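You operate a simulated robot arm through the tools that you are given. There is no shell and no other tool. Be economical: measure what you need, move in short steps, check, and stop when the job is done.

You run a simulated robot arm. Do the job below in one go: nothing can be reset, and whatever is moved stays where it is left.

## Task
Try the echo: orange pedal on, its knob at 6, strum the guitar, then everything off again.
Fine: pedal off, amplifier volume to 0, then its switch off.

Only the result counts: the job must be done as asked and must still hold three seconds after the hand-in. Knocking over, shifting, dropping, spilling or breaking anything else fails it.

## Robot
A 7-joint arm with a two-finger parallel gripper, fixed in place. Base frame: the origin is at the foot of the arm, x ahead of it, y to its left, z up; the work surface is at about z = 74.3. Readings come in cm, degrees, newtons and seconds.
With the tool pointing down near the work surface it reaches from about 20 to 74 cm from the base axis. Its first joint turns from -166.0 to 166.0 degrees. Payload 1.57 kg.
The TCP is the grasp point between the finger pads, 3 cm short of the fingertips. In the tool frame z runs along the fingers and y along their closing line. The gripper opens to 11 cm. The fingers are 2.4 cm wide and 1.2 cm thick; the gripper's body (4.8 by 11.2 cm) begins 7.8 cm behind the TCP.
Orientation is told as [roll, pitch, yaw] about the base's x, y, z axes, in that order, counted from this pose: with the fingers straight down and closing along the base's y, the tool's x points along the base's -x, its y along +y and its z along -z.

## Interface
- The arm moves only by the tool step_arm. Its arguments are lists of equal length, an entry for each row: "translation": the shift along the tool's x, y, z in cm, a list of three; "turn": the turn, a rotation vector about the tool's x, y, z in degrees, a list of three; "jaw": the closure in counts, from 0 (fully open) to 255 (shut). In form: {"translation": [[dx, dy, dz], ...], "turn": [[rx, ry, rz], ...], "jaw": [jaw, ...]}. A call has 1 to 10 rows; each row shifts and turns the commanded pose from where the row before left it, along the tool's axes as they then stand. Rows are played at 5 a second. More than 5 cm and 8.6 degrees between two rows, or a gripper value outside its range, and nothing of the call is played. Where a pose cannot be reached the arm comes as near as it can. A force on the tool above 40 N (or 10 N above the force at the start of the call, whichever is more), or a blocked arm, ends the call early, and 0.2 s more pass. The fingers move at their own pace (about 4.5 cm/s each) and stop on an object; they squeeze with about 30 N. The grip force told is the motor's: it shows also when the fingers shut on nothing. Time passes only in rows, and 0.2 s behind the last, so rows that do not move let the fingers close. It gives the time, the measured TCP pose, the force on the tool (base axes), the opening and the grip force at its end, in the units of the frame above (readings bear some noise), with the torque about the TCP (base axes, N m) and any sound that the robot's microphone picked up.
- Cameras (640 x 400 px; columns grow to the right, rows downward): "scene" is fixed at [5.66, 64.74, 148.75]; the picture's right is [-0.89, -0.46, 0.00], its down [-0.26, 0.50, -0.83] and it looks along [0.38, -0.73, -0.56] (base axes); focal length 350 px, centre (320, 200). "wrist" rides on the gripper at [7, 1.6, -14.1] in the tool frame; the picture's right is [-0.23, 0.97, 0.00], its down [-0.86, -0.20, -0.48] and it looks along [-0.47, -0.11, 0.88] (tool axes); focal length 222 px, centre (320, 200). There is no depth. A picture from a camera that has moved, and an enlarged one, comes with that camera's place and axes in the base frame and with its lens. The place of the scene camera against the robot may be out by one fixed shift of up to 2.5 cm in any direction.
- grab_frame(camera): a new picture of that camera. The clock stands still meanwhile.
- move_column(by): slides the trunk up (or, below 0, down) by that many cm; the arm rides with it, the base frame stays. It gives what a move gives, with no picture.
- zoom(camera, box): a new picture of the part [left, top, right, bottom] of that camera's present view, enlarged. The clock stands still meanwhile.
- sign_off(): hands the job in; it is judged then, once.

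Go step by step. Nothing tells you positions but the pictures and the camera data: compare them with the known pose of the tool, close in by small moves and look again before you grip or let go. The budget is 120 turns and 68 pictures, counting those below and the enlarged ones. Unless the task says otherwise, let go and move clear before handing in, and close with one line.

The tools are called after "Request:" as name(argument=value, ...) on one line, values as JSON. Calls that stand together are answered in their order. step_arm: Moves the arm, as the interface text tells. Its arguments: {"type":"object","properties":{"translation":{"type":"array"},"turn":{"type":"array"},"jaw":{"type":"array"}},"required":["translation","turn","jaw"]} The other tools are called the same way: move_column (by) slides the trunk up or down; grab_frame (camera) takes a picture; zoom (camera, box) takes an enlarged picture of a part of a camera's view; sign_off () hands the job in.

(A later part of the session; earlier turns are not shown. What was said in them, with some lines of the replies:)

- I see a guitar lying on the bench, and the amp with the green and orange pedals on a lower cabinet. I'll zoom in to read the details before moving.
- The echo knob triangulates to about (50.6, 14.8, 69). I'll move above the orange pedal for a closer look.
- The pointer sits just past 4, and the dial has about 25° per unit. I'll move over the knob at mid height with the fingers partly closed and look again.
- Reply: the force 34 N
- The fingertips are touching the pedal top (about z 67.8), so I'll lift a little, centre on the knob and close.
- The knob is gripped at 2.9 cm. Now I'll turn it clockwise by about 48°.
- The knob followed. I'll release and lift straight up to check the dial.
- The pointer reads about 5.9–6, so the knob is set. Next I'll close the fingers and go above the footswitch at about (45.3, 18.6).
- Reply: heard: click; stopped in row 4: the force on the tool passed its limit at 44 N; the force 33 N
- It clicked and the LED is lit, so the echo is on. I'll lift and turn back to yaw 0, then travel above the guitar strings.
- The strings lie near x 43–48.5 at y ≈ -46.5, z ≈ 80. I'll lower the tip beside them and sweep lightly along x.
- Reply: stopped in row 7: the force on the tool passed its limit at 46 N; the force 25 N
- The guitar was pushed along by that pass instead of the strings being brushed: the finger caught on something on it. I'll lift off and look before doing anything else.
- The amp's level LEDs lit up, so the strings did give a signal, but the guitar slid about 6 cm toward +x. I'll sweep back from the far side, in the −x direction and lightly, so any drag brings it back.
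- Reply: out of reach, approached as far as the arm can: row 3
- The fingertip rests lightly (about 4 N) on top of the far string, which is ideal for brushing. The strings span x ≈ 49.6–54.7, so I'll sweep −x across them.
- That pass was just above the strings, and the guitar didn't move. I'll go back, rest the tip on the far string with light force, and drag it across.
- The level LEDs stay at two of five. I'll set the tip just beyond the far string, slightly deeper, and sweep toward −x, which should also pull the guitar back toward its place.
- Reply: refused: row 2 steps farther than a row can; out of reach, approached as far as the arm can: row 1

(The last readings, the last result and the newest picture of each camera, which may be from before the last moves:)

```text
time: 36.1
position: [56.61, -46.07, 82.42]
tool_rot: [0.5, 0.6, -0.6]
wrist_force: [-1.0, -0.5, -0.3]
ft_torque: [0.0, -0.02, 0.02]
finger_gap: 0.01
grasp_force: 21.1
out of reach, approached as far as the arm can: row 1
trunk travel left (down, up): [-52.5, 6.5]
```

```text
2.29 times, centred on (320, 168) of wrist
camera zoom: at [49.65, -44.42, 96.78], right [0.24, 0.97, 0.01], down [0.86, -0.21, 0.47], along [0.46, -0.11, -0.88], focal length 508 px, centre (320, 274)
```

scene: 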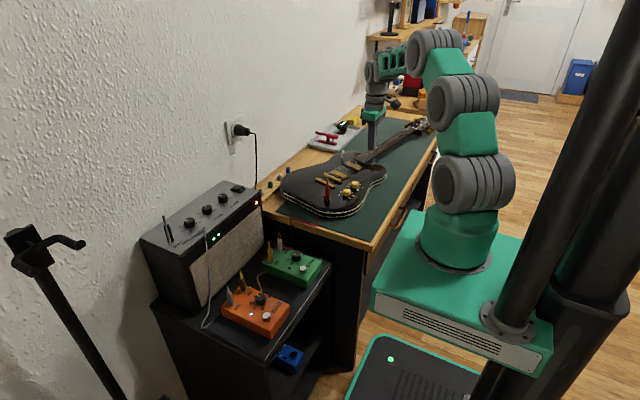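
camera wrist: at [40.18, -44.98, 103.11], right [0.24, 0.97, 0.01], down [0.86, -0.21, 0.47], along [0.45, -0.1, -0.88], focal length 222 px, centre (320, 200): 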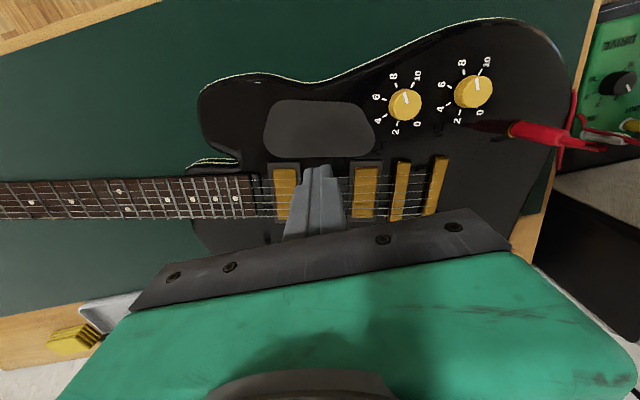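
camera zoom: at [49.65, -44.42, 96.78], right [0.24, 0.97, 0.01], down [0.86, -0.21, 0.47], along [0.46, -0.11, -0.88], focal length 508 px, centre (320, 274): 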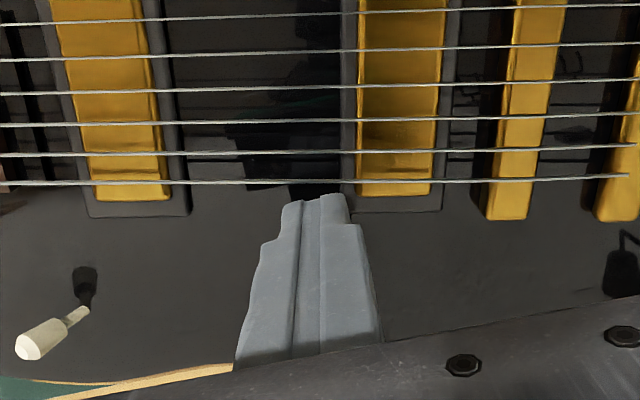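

Request:
step_arm(translation=[[0.45, -0.7, 0], [2, -0.2, 0], [2, -0.2, 0], [2, 0, 0], [0, 0, 0]], turn=[[0, 0, 0], [0, 0, 0], [0, 0, 0], [0, 0, 0], [0, 0, 0]], jaw=[255, 255, 255, 255, 255])

Request:
zoom(camera="wrist", box=[180, 80, 460, 255])

Request:
zoom(camera="scene", box=[200, 130, 400, 255])

```text
time: 37.3
position: [49.56, -46.71, 82.61]
tool_rot: [0.6, 0.6, -0.8]
wrist_force: [-0.5, 0.4, 0.2]
ft_torque: [-0.02, -0.02, -0.01]
finger_gap: 0.0
grasp_force: 21.2
out of reach, approached as far as the arm can: row 1
trunk travel left (down, up): [-52.5, 6.5]
```

```text
2.29 times, centred on (320, 168) of wrist
camera zoom: at [42.67, -45.13, 96.94], right [0.24, 0.97, 0.01], down [0.86, -0.22, 0.47], along [0.45, -0.1, -0.88], focal length 508 px, centre (320, 274)
```

zoom: 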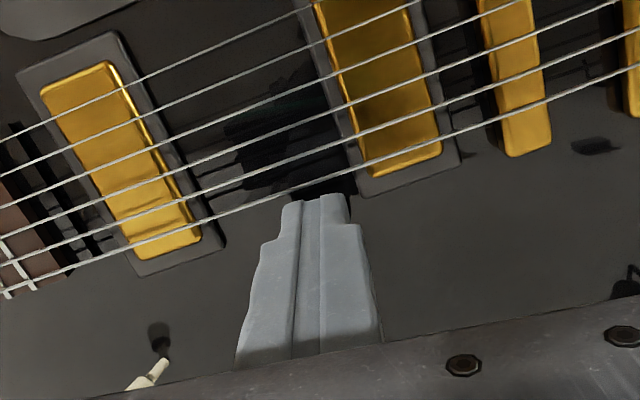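

```text
3.20 times, centred on (300, 192) of scene
camera zoom: at [5.66, 64.74, 148.75], right [-0.89, -0.46, 0.0], down [-0.26, 0.5, -0.83], along [0.38, -0.73, -0.56], focal length 1121 px, centre (384, 224)
```

zoom: 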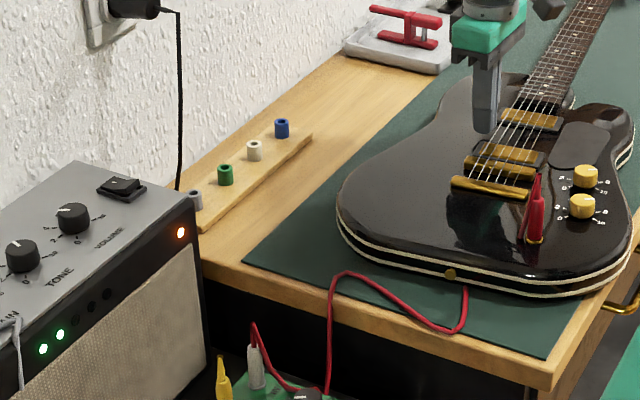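

The sweep carried the guitar back and slightly past its start, because it slides easily. I'll lift, return to the exact earlier viewpoint (40.4, -46.4, 90) and compare pictures pixel by pixel.

Request:
step_arm(translation=[[0, 0, -3.5], [0, 0, -3.9], [3.1, 0.1, 0], [3.1, 0.1, 0], [3.0, 0.1, 0], [0, 0, 0], [0, 0, 0], [0, 0, 0], [0, 0, 0], [0, 0, 0]], turn=[[0, 0, 0], [0.6, -0.6, -0.7], [0, 0, 0], [0, 0, 0], [0, 0, 0], [0, 0, 0], [0, 0, 0], [0, 0, 0], [0, 0, 0], [0, 0, 0]], jaw=[255, 255, 255, 255, 255, 255, 255, 255, 255, 255])

Request:
grab_frame(camera="wrist")

```text
time: 39.5
position: [40.47, -46.43, 90.07]
tool_rot: [0.0, 0.0, 0.1]
wrist_force: [0.3, -0.4, 0.3]
ft_torque: [0.04, 0.02, 0.03]
finger_gap: 0.0
grasp_force: 21.1
trunk travel left (down, up): [-52.5, 6.5]
```

```text
24 pictures are left
camera wrist: at [33.53, -44.75, 104.25], right [0.23, 0.97, 0.0], down [0.86, -0.2, 0.48], along [0.47, -0.11, -0.88], focal length 222 px, centre (320, 200)
```

wrist: 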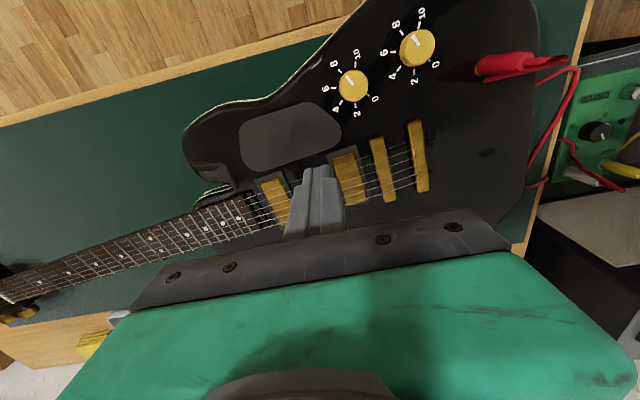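

Request:
grab_frame(camera="scene")

```text
23 pictures are left
```

scene: 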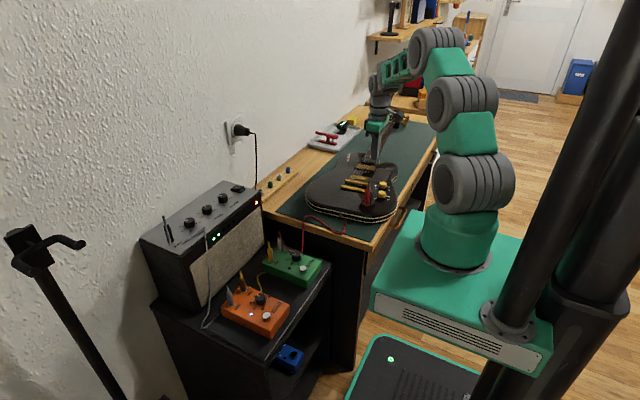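

The LEDs are still lit, so a strum signal reached the amp. To be sure it was a proper strum, I'll set the tip on top of the near string with light pressure and brush toward +x, which is also the way the guitar needs to go back.

Request:
step_arm(translation=[[-2.5, -1.0, 0], [0, 0, 3.5], [0, 0, 3.3], [0, 0, 0.4], [0, 0, 0.2], [0, 0, 0]], turn=[[0, 0, 0], [0, 0, 0], [0, 0, 0], [0, 0, 0], [0, 0, 0], [0, 0, 0]], jaw=[255, 255, 255, 255, 255, 255])

```text
time: 40.9
position: [42.85, -47.53, 82.68]
tool_rot: [-0.2, 0.0, 0.0]
wrist_force: [-2.1, 0.6, 6.0]
ft_torque: [-0.01, 0.03, 0.0]
finger_gap: 0.01
grasp_force: 21.4
trunk travel left (down, up): [-52.5, 6.5]
```

Contact is about 6 N. I'll press slightly more and brush across all the strings.

Request:
step_arm(translation=[[0, 0, 0.05], [-2, 0, 0], [-2, 0, 0], [-2, 0, 0], [-1, 0, 0], [0, 0, 0]], turn=[[0, 0, 0], [0, 0, 0], [0, 0, 0], [0, 0, 0], [0, 0, 0], [0, 0, 0]], jaw=[255, 255, 255, 255, 255, 255])

Request:
zoom(camera="scene", box=[200, 130, 400, 255])

```text
time: 42.3
position: [49.89, -47.61, 82.46]
tool_rot: [0.0, 0.2, 0.0]
wrist_force: [0.0, -0.7, -0.8]
ft_torque: [-0.01, 0.01, 0.01]
finger_gap: 0.0
grasp_force: 21.5
trunk travel left (down, up): [-52.5, 6.5]
```

```text
3.20 times, centred on (300, 192) of scene
camera zoom: at [5.66, 64.74, 148.75], right [-0.89, -0.46, 0.0], down [-0.26, 0.5, -0.83], along [0.38, -0.73, -0.56], focal length 1121 px, centre (384, 224)
```

zoom: 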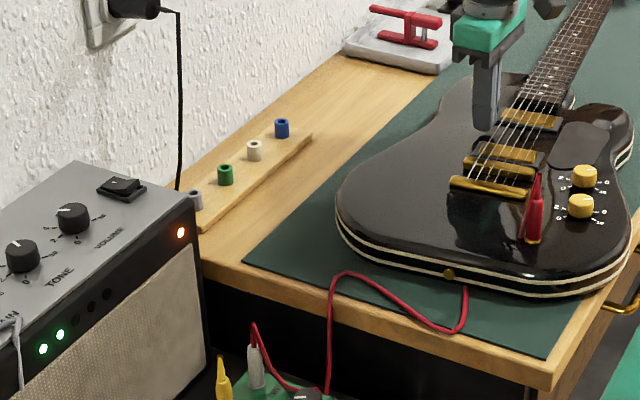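

The tip dragged over all six strings in contact with the echo on at 6, and the guitar stayed put. Now I'll bring the guitar back to its original spot by gently pushing its near edge toward (+x, +y).

Request:
step_arm(translation=[[0, 0, -3.7], [0, 0, -3.8], [4.6, 0.6, 0], [4.6, 0.6, 0], [4.6, 0.6, 0], [4.6, 0.6, 0], [4.6, 0.6, 0]], turn=[[0, 0, 0], [0, 0, 0], [0, 0, 0], [0, 0, 0], [0, 0, 0], [0, 0, 0], [0, 0, 0]], jaw=[255, 255, 255, 255, 255, 255, 255])

Request:
grab_frame(camera="wrist")

```text
time: 43.9
position: [27.09, -44.76, 90.08]
tool_rot: [0.0, 0.0, 0.1]
wrist_force: [-0.9, -1.2, 0.0]
ft_torque: [0.02, 0.0, 0.03]
finger_gap: 0.01
grasp_force: 21.5
trunk travel left (down, up): [-52.5, 6.5]
```

```text
21 pictures are left
camera wrist: at [19.99, -42.96, 104.36], right [0.23, 0.97, 0.0], down [0.86, -0.2, 0.48], along [0.47, -0.11, -0.88], focal length 222 px, centre (320, 200)
```

wrist: 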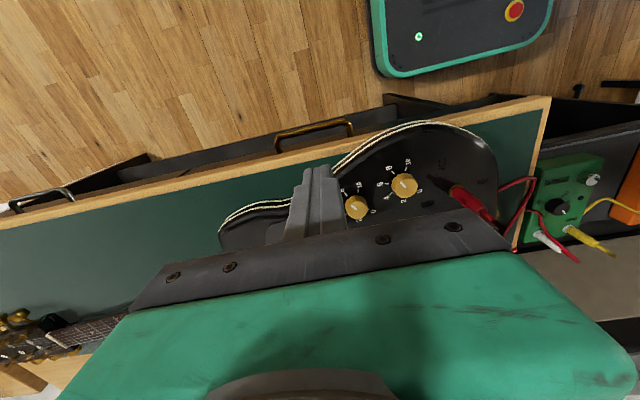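

Request:
step_arm(translation=[[0, 0, 3.5], [0, 0, 3.5], [0, 0, 3.4], [-0.68, 0.73, 0], [-0.68, 0.73, 0], [-0.68, 0.73, 0], [-0.68, 0.73, 0], [0, 0, 0]], turn=[[0, 0, 0], [0, 0, 0], [0, 0, 0], [0, 0, 0], [0, 0, 0], [0, 0, 0], [0, 0, 0], [0, 0, 0]], jaw=[255, 255, 255, 255, 255, 255, 255, 255])

Request:
zoom(camera="scene", box=[290, 100, 430, 230])

```text
time: 45.7
position: [29.79, -41.7, 79.71]
tool_rot: [0.1, 0.0, 0.0]
wrist_force: [-4.7, -3.1, 2.7]
ft_torque: [-0.04, 0.05, 0.03]
finger_gap: 0.02
grasp_force: 21.3
trunk travel left (down, up): [-52.5, 6.5]
```

```text
3.08 times, centred on (360, 165) of scene
camera zoom: at [5.66, 64.74, 148.75], right [-0.89, -0.46, 0.0], down [-0.26, 0.5, -0.83], along [0.38, -0.73, -0.56], focal length 1078 px, centre (197, 308)
```

zoom: 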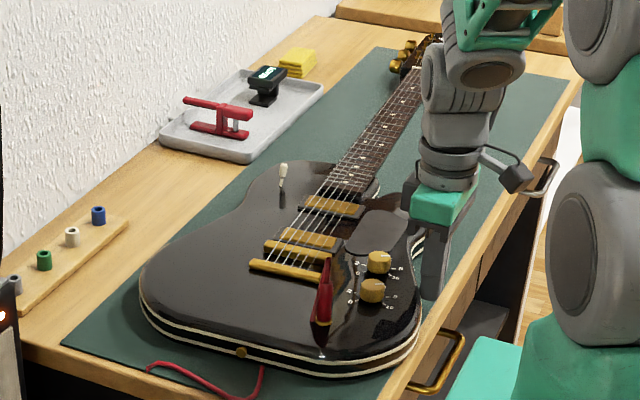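

The push works well, and about 1.8 cm remains in the same direction. I'll continue.

Request:
step_arm(translation=[[-0.65, 0.62, 0], [-0.65, 0.62, 0], [0, 0, 0]], turn=[[0, 0, 0], [0, 0, 0], [0, 0, 0]], jaw=[255, 255, 255])

Request:
zoom(camera="scene", box=[290, 100, 430, 230])

```text
time: 46.5
position: [30.98, -40.33, 79.51]
tool_rot: [0.1, 0.1, 0.0]
wrist_force: [-2.4, -1.0, 0.9]
ft_torque: [-0.02, 0.05, -0.01]
finger_gap: 0.02
grasp_force: 21.1
trunk travel left (down, up): [-52.5, 6.5]
```

```text
3.08 times, centred on (360, 165) of scene
camera zoom: at [5.66, 64.74, 148.75], right [-0.89, -0.46, 0.0], down [-0.26, 0.5, -0.83], along [0.38, -0.73, -0.56], focal length 1078 px, centre (197, 308)
```

zoom: 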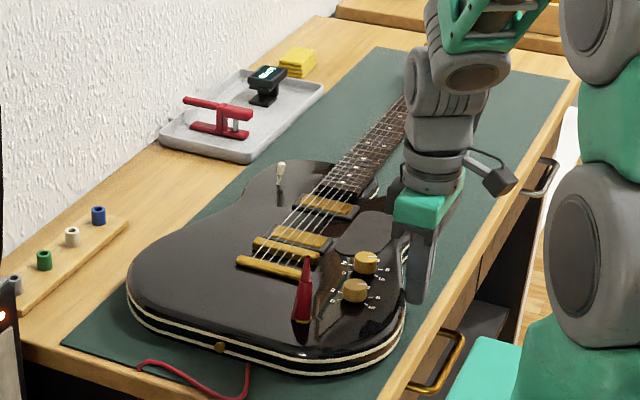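

The guitar is back within about half a centimetre. I'll back off, lift and head to the footswitch to turn the pedal off.

Request:
step_arm(translation=[[1.5, -1.0, 0], [0, 0, -4.4], [0, 0, -4.4], [0, 0, -4.4], [0, 0, -4.4], [-1.2, 4.6, 0], [-1.2, 4.6, 0], [-1.2, 4.6, 0], [-1.2, 4.6, 0], [-1.2, 4.6, 0]], turn=[[0, 0, 0], [0, 0, 0], [0, 0, 0], [0, 0, 0], [0, 0, 0], [0, 0, 0], [0, 0, 0], [0, 0, 0], [0, 0, 0], [0, 0, 0]], jaw=[255, 255, 255, 255, 255, 255, 255, 255, 255, 255])

Request:
step_arm(translation=[[-1.2, 4.6, 0], [-1.2, 4.6, 0], [-1.2, 4.6, 0], [-1.2, 4.6, 0], [-1.2, 4.6, 0], [-1.2, 4.6, 0], [-1.2, 4.6, 0], [-1.4, 4.7, 0], [0, 0, 0]], turn=[[0, 0, 0], [0, 0, 0], [0, 0, 0], [0, 0, 0], [0, 0, 0], [0, 0, 0], [0, 0, 0], [0, 0, 0], [0, 0, 0]], jaw=[255, 255, 255, 255, 255, 255, 255, 255, 255])

Request:
grab_frame(camera="scene")

```text
time: 48.7
position: [35.66, -18.54, 97.24]
tool_rot: [0.0, 0.0, -0.1]
wrist_force: [0.2, -0.3, 0.3]
ft_torque: [0.04, -0.01, 0.01]
finger_gap: 0.0
grasp_force: 21.0
trunk travel left (down, up): [-52.5, 6.5]
```

```text
time: 50.7
position: [45.37, 18.43, 97.63]
tool_rot: [0.0, -0.1, 0.0]
wrist_force: [-0.1, 0.7, 0.1]
ft_torque: [-0.01, -0.02, 0.0]
finger_gap: 0.0
grasp_force: 21.7
trunk travel left (down, up): [-52.5, 6.5]
```

```text
18 pictures are left
```

scene: 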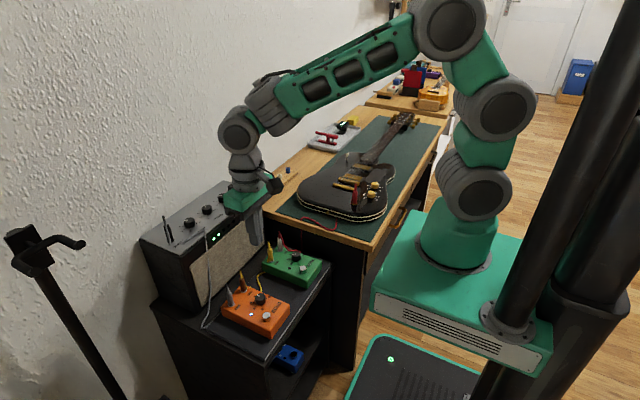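

The guitar matches its original place. Now I'll descend and press the footswitch again.

Request:
step_arm(translation=[[0, 0.3, 4.7], [0, 0, 4.7], [0, 0, 4.7], [0, 0, 4.7], [0, 0, 4.7], [0, 0, 1.2], [0, 0, 0.4], [0, 0, 0.3], [0, 0, 0.2], [0, 0, 0]], turn=[[0, 0, 0], [0, 0, 0], [0, 0, 0], [0, 0, 0], [0, 0, 0], [0, 0, 0], [0, 0, 0], [0, 0, 0], [0, 0, 0], [0, 0, 0]], jaw=[255, 255, 255, 255, 255, 255, 255, 255, 255, 255])

```text
time: 52.9
position: [45.2, 18.81, 71.83]
tool_rot: [0.1, -0.1, 0.0]
wrist_force: [-4.6, -5.0, 21.3]
ft_torque: [-0.15, 0.19, 0.0]
finger_gap: 0.02
grasp_force: 21.6
trunk travel left (down, up): [-52.5, 6.5]
heard: click
```

It clicked. I'll lift and move to view the amp top.

Request:
step_arm(translation=[[0, 0, -4.7], [0, 0, -4.7], [0, 0, -4.7], [0, 0, -4.7], [0, 0, -4.7], [0, 0, -4.5], [-3, -3.7, 0], [-3, -3.7, 0], [-3, -3.7, 0], [-3, -3.7, 0]], turn=[[0, 0, 0], [0, 0, 0], [0, 0, 0], [0, 0, 0], [0, 0, 0], [0, 0, 0], [0, 0, 0], [0, 0, 0], [0, 0, 0], [0, 0, 0]], jaw=[255, 255, 255, 255, 255, 255, 200, 150, 100, 100])

Request:
step_arm(translation=[[-2, -3, 0], [0, 0, 0]], turn=[[0, 0, 0], [0, 0, 0]], jaw=[120, 120])

Request:
grab_frame(camera="wrist")

Request:
zoom(camera="scene", box=[140, 180, 310, 340])

```text
time: 55.1
position: [57.36, 4.05, 99.86]
tool_rot: [0.1, 0.0, 0.1]
wrist_force: [-0.2, -0.1, 1.0]
ft_torque: [-0.05, 0.01, 0.01]
finger_gap: 6.69
grasp_force: 0.1
trunk travel left (down, up): [-52.5, 6.5]
```

```text
time: 55.7
position: [59.38, 0.94, 99.81]
tool_rot: [0.0, 0.0, 0.1]
wrist_force: [0.0, -0.4, -0.2]
ft_torque: [-0.03, 0.03, 0.02]
finger_gap: 5.82
grasp_force: 0.1
trunk travel left (down, up): [-52.5, 6.5]
```

```text
17 pictures are left
camera wrist: at [52.27, 2.65, 113.93], right [0.23, 0.97, 0.0], down [0.86, -0.2, 0.48], along [0.47, -0.11, -0.88], focal length 222 px, centre (320, 200)
```

wrist: 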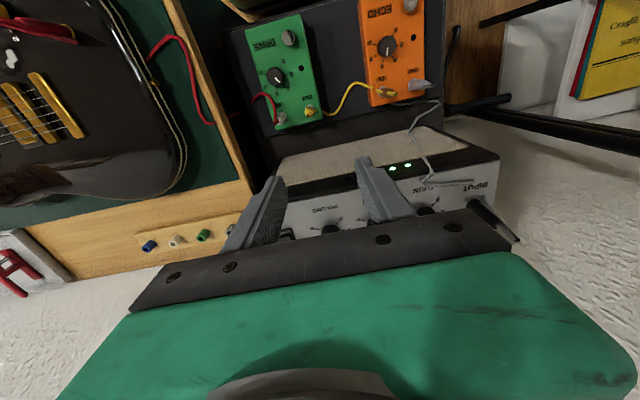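

```text
2.50 times, centred on (225, 260) of scene
camera zoom: at [5.66, 64.74, 148.75], right [-0.89, -0.46, 0.0], down [-0.26, 0.5, -0.83], along [0.38, -0.73, -0.56], focal length 876 px, centre (558, 50)
```

zoom: 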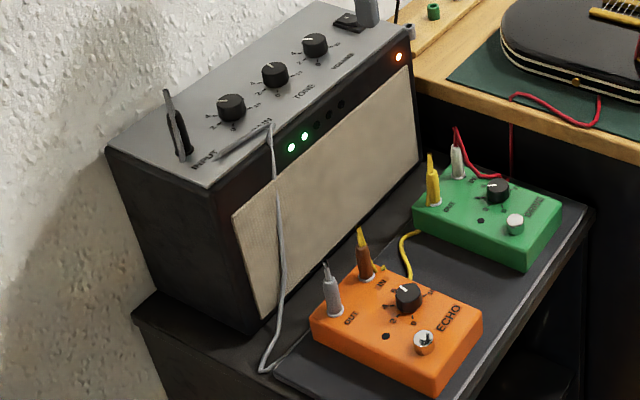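

The echo LED is off. Next is the volume knob at about (72.9, -0.3, 86). I'll zoom on its dial, and raise the column for more reach.

Request:
zoom(camera="scene", box=[195, 175, 255, 215])

Request:
move_column(by=6)

```text
10.00 times, centred on (225, 195) of scene
camera zoom: at [5.66, 64.74, 148.75], right [-0.89, -0.46, 0.0], down [-0.26, 0.5, -0.83], along [0.38, -0.73, -0.56], focal length 3504 px, centre (1270, 250)
```

zoom: 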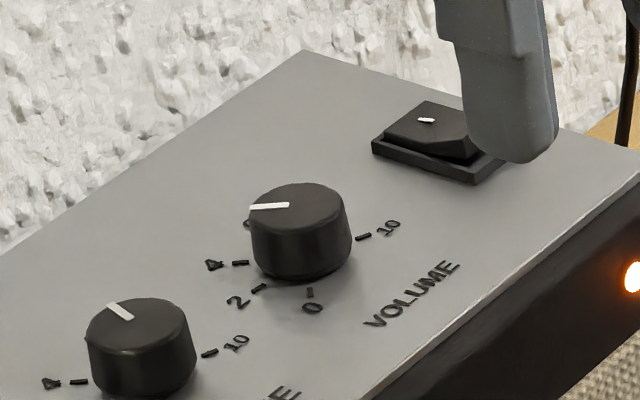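

```text
time: 56.7
position: [59.43, 0.93, 105.65]
tool_rot: [0.0, 0.0, 0.0]
wrist_force: [0.0, 0.0, -0.2]
ft_torque: [0.0, -0.05, -0.01]
finger_gap: 5.83
grasp_force: 0.0
trunk travel left (down, up): [-58.5, 0.5]
```

The dial reads about 4, and 0 lies about 100° counter-clockwise. I'll pre-turn the gripper to yaw −50 and move above the knob.

Request:
step_arm(translation=[[0, 0, 2], [0, 0, 2], [0, 0, 2], [0, 0, 2.6], [0, 0, 0], [0, 0, 0], [-3.2, 3.19, 0], [-3.2, 3.19, 0], [-3.2, 3.19, 0], [0, 0, 0]], turn=[[0, 0, 8.4], [0, 0, 8.4], [0, 0, 8.4], [0, 0, 8.4], [0, 0, 8.4], [0, 0, 8], [0, 0, 0], [0, 0, 0], [0, 0, 0], [0, 0, 0]], jaw=[120, 120, 120, 120, 120, 120, 120, 120, 120, 120])

Request:
grab_frame(camera="wrist")

```text
time: 58.9
position: [72.75, -0.16, 96.94]
tool_rot: [-0.1, 0.2, -50.1]
wrist_force: [0.1, 0.6, -0.6]
ft_torque: [-0.03, 0.0, 0.01]
finger_gap: 5.83
grasp_force: 0.1
trunk travel left (down, up): [-58.5, 0.5]
```

```text
14 pictures are left
camera wrist: at [69.37, 6.41, 111.17], right [0.89, 0.45, 0.0], down [0.4, -0.78, 0.48], along [0.22, -0.43, -0.88], focal length 222 px, centre (320, 200)
```

wrist: 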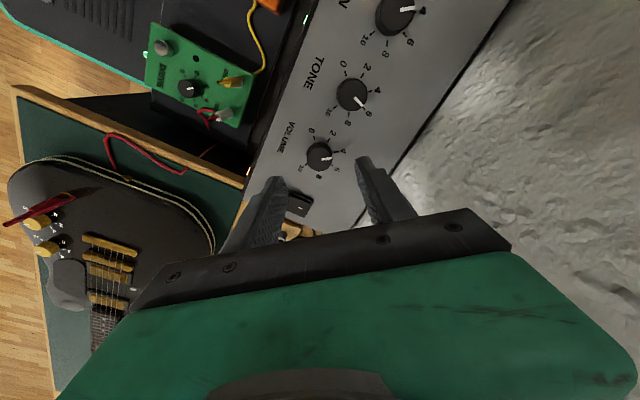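

Request:
step_arm(translation=[[-0.5, -0.3, 0], [0, 0, 4], [0, 0, 4], [0, 0, 0.8], [0, 0, 0]], turn=[[0, 0, 0], [0, 0, 0], [0, 0, 0], [0, 0, 0], [0, 0, 0]], jaw=[120, 120, 120, 120, 120])

Request:
zoom(camera="wrist", box=[230, 60, 410, 240])

Request:
zoom(camera="scene", box=[190, 165, 270, 215])

```text
time: 60.2
position: [72.96, -0.6, 88.93]
tool_rot: [0.5, -0.5, -49.8]
wrist_force: [-8.8, 4.0, 14.1]
ft_torque: [-0.07, 0.79, -0.29]
finger_gap: 6.24
grasp_force: 1.9
trunk travel left (down, up): [-58.5, 0.5]
stopped in row 5: the force on the tool passed its limit at 41 N (the readings are from after the stop); the commanded pose is now the measured one
```

```text
2.22 times, centred on (320, 150) of wrist
camera zoom: at [69.52, 5.86, 103.23], right [0.89, 0.45, 0.01], down [0.39, -0.78, 0.48], along [0.23, -0.43, -0.88], focal length 494 px, centre (320, 311)
```

zoom: 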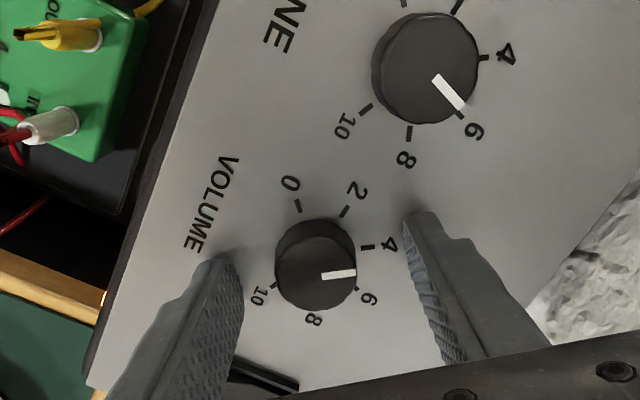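

```text
8.00 times, centred on (230, 190) of scene
camera zoom: at [5.66, 64.74, 148.75], right [-0.89, -0.46, 0.0], down [-0.26, 0.5, -0.83], along [0.38, -0.73, -0.56], focal length 2803 px, centre (1040, 280)
```

zoom: 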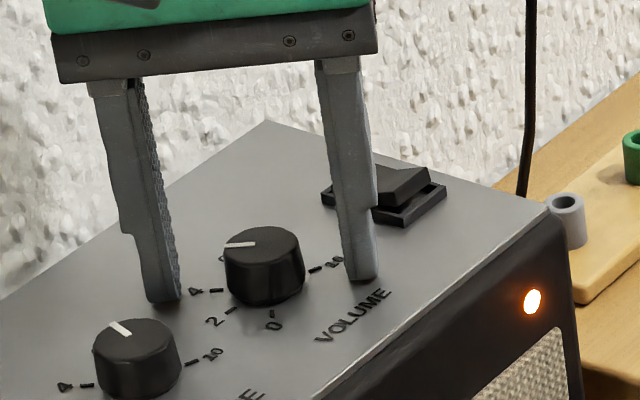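

The fingertips are on the panel (about z 85.9). I'll raise slightly, re-centre on the knob and close.

Request:
step_arm(translation=[[0, 0, -0.4], [0.45, 0, 0], [0, 0, 0], [0, 0, 0], [0, 0, 0]], turn=[[0, 0, 0], [0, 0, 0], [0, 0, 0], [0, 0, 0], [0, 0, 0]], jaw=[120, 120, 180, 220, 220])

```text
time: 61.4
position: [72.73, -0.41, 89.11]
tool_rot: [0.4, -0.3, -50.0]
wrist_force: [0.5, 0.4, -2.3]
ft_torque: [-0.2, -0.24, 0.01]
finger_gap: 2.95
grasp_force: 23.1
trunk travel left (down, up): [-58.5, 0.5]
```

Gripped at 2.95 cm. Now I'll turn counter-clockwise in two calls.

Request:
step_arm(translation=[[0, 0, 0], [0, 0, 0], [0, 0, 0], [0, 0, 0], [0, 0, 0], [0, 0, 0], [0, 0, 0], [0, 0, 0], [0, 0, 0], [0, 0, 0]], turn=[[0, 0, -8], [0, 0, -8], [0, 0, -8], [0, 0, -8], [0, 0, -8], [0, 0, -8], [0, 0, -8], [0, 0, -8], [0, 0, -8], [0, 0, -8]], jaw=[220, 220, 220, 220, 220, 220, 220, 220, 220, 220])

Request:
step_arm(translation=[[0, 0, 0], [0, 0, 0], [0, 0, 0]], turn=[[0, 0, -8], [0, 0, -7], [0, 0, 0]], jaw=[220, 220, 220])

Request:
zoom(camera="scene", box=[190, 165, 270, 215])

```text
time: 63.6
position: [72.69, -0.64, 89.09]
tool_rot: [-0.2, -0.4, 30.1]
wrist_force: [-9.2, -5.7, -5.5]
ft_torque: [0.13, -0.31, -0.03]
finger_gap: 2.93
grasp_force: 39.1
trunk travel left (down, up): [-58.5, 0.5]
```

```text
time: 64.4
position: [72.77, -0.51, 89.09]
tool_rot: [-0.3, -0.3, 45.1]
wrist_force: [-8.4, -9.0, -8.0]
ft_torque: [0.03, -0.17, 0.01]
finger_gap: 2.93
grasp_force: 39.4
trunk travel left (down, up): [-58.5, 0.5]
```

```text
8.00 times, centred on (230, 190) of scene
camera zoom: at [5.66, 64.74, 148.75], right [-0.89, -0.46, 0.0], down [-0.26, 0.5, -0.83], along [0.38, -0.73, -0.56], focal length 2803 px, centre (1040, 280)
```

zoom: 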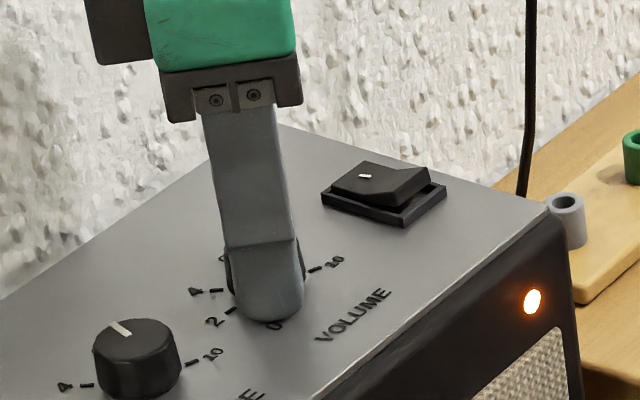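

Request:
step_arm(translation=[[0, 0, 0], [0, 0, 0]], turn=[[0, 0, -4], [0, 0, 0]], jaw=[220, 220])

Request:
step_arm(translation=[[0, 0, 0], [0, 0, 0], [0, 0, -4], [0, 0, -4]], turn=[[0, 0, 0], [0, 0, 0], [0, 0, 0], [0, 0, 0]], jaw=[120, 120, 120, 120])

Request:
zoom(camera="wrist", box=[280, 110, 360, 170])

Request:
zoom(camera="scene", box=[170, 170, 270, 250])

```text
time: 65.0
position: [72.79, -0.52, 89.13]
tool_rot: [-0.3, -0.5, 49.0]
wrist_force: [-5.4, -10.3, -9.8]
ft_torque: [-0.27, 0.08, -0.02]
finger_gap: 2.95
grasp_force: 38.6
trunk travel left (down, up): [-58.5, 0.5]
```

```text
time: 66.0
position: [72.61, -0.55, 97.16]
tool_rot: [-0.4, -0.3, 49.1]
wrist_force: [-0.3, -0.2, 1.1]
ft_torque: [-0.04, -0.03, 0.05]
finger_gap: 5.79
grasp_force: 0.1
trunk travel left (down, up): [-58.5, 0.5]
```

```text
6.67 times, centred on (320, 140) of wrist
camera zoom: at [66.63, -4.68, 111.34], right [-0.59, 0.81, 0.0], down [0.71, 0.52, 0.48], along [0.39, 0.28, -0.87], focal length 1481 px, centre (320, 600)
```

zoom: 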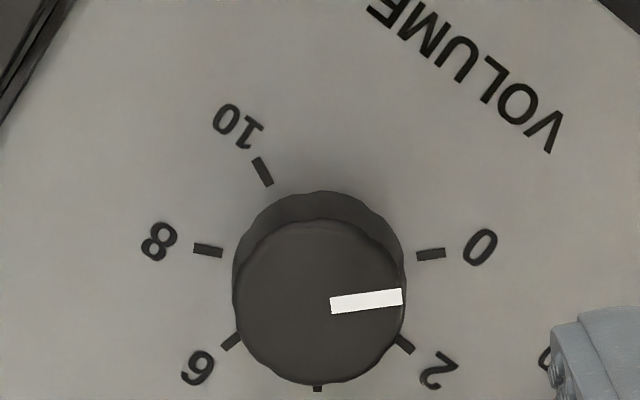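

```text
5.00 times, centred on (220, 210) of scene
camera zoom: at [5.66, 64.74, 148.75], right [-0.89, -0.46, 0.0], down [-0.26, 0.5, -0.83], along [0.38, -0.73, -0.56], focal length 1752 px, centre (820, 150)
```

zoom: 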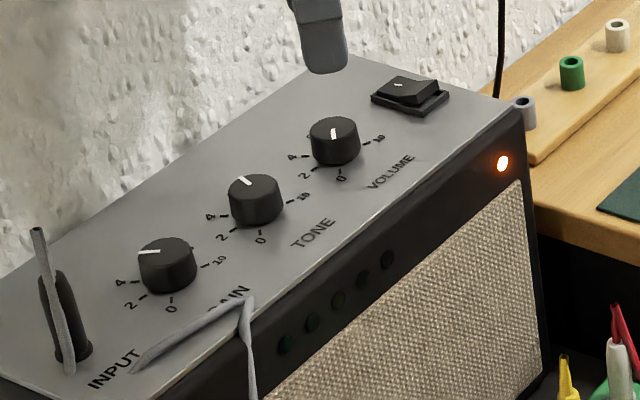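

Volume points exactly at 0 and the level LEDs are dark. Next I'll rotate back to yaw 0, move over the power switch and look at it.

Request:
step_arm(translation=[[0, 0, 0], [0, 0, 0], [0, 0, 0], [0, 0, 0], [0, 0, 0], [0, 0, 0], [0.7, -3.9, 0], [0.7, -3.9, 0], [0, 0, 0]], turn=[[0, 0, 8.2], [0, 0, 8.2], [0, 0, 8.2], [0, 0, 8.2], [0, 0, 8.2], [0, 0, 8.1], [0, 0, 0], [0, 0, 0], [0, 0, 0]], jaw=[120, 120, 120, 120, 120, 120, 120, 120, 120])

Request:
zoom(camera="wrist", box=[240, 80, 400, 220])

```text
time: 68.0
position: [71.33, -8.35, 97.31]
tool_rot: [0.0, -0.5, -0.2]
wrist_force: [-0.5, 0.1, -0.3]
ft_torque: [0.01, 0.0, -0.02]
finger_gap: 5.84
grasp_force: 0.0
trunk travel left (down, up): [-58.5, 0.5]
```

```text
2.86 times, centred on (320, 150) of wrist
camera zoom: at [64.18, -6.6, 111.35], right [0.23, 0.97, 0.0], down [0.85, -0.2, 0.49], along [0.47, -0.11, -0.87], focal length 635 px, centre (320, 343)
```

zoom: 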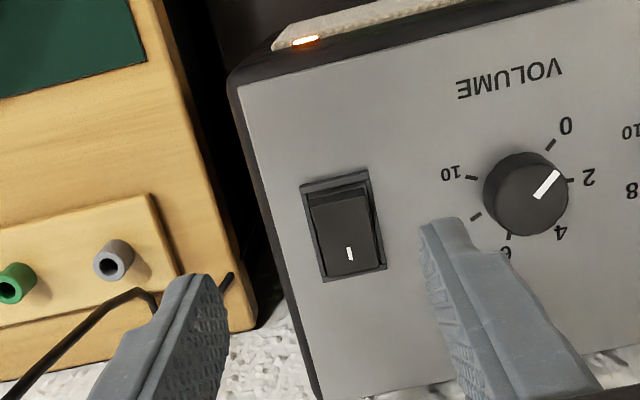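

The rocker's front (−x) end is raised and its mark side is down, so it is on. I'll press the front half at (71.3, -7.5) with closed fingers.

Request:
step_arm(translation=[[0, 0.85, 0], [0, 0, 0], [0, 0, 0], [0, 0, 3.2], [0, 0, 2.9], [0, 0, 0.4], [0, 0, 0.3], [0, 0, 0.3], [0, 0, 0]], turn=[[0, 0, 0], [0, 0, 0], [0, 0, 0], [0, 0, 0], [0, 0, 0], [0, 0, 0], [0, 0, 0], [0, 0, 0], [0, 0, 0]], jaw=[255, 255, 255, 255, 255, 255, 255, 255, 255])

```text
time: 70.0
position: [71.46, -7.31, 90.07]
tool_rot: [-0.1, -0.6, -0.1]
wrist_force: [-0.5, 0.2, 0.3]
ft_torque: [-0.02, 0.01, -0.01]
finger_gap: 0.0
grasp_force: 21.4
trunk travel left (down, up): [-58.5, 0.5]
heard: click
```

A click was heard. I'll lift and check.

Request:
step_arm(translation=[[0, 0, -4], [0, 0, -4], [4, 0, -3], [4, 0, 0], [4, 0, 0]], turn=[[0, 0, 0], [0, 0, 0], [0, 0, 0], [0, 0, 0], [0, 0, 0]], jaw=[255, 255, 255, 255, 255])

Request:
zoom(camera="scene", box=[140, 170, 310, 340])

Request:
grab_frame(camera="scene")

```text
time: 71.2
position: [59.25, -7.48, 100.91]
tool_rot: [0.1, -0.5, 0.0]
wrist_force: [-0.2, 0.0, 0.1]
ft_torque: [0.02, 0.02, 0.01]
finger_gap: 0.02
grasp_force: 21.5
trunk travel left (down, up): [-58.5, 0.5]
```

```text
2.35 times, centred on (225, 255) of scene
camera zoom: at [5.66, 64.74, 148.75], right [-0.89, -0.46, 0.0], down [-0.26, 0.5, -0.83], along [0.38, -0.73, -0.56], focal length 824 px, centre (544, 71)
```

zoom: 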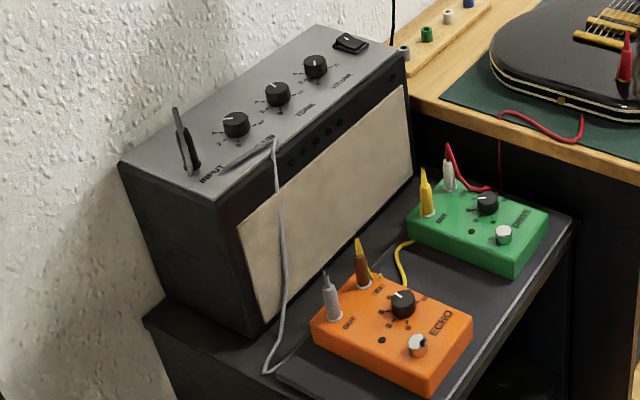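

```text
6 pictures are left
```

scene: 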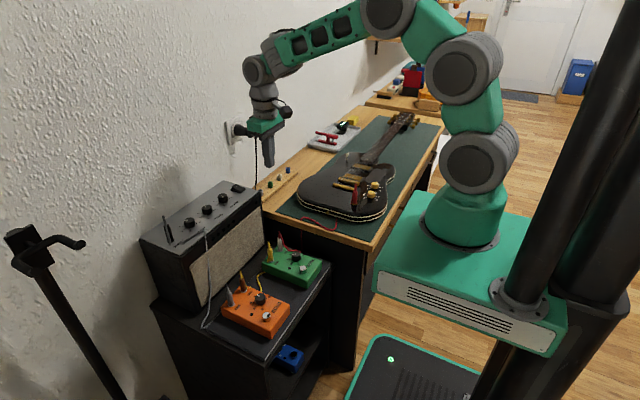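

The amp light is out, volume is at 0, the echo LED is off, and the guitar is back in about its original place with the arm clear. I'll hand in.

Request:
sign_off()

```text
The job is handed in.
```

I handed in the job: the orange pedal was switched on, its knob set to 6, and the guitar strummed; then the pedal went off, the amplifier volume to 0 and its switch off. The amplifier's level lights came on with the strum, but the microphone reported no guitar sound. The guitar also slid about 6 cm during the strum, and I pushed it back to within about half a centimetre of where it started.
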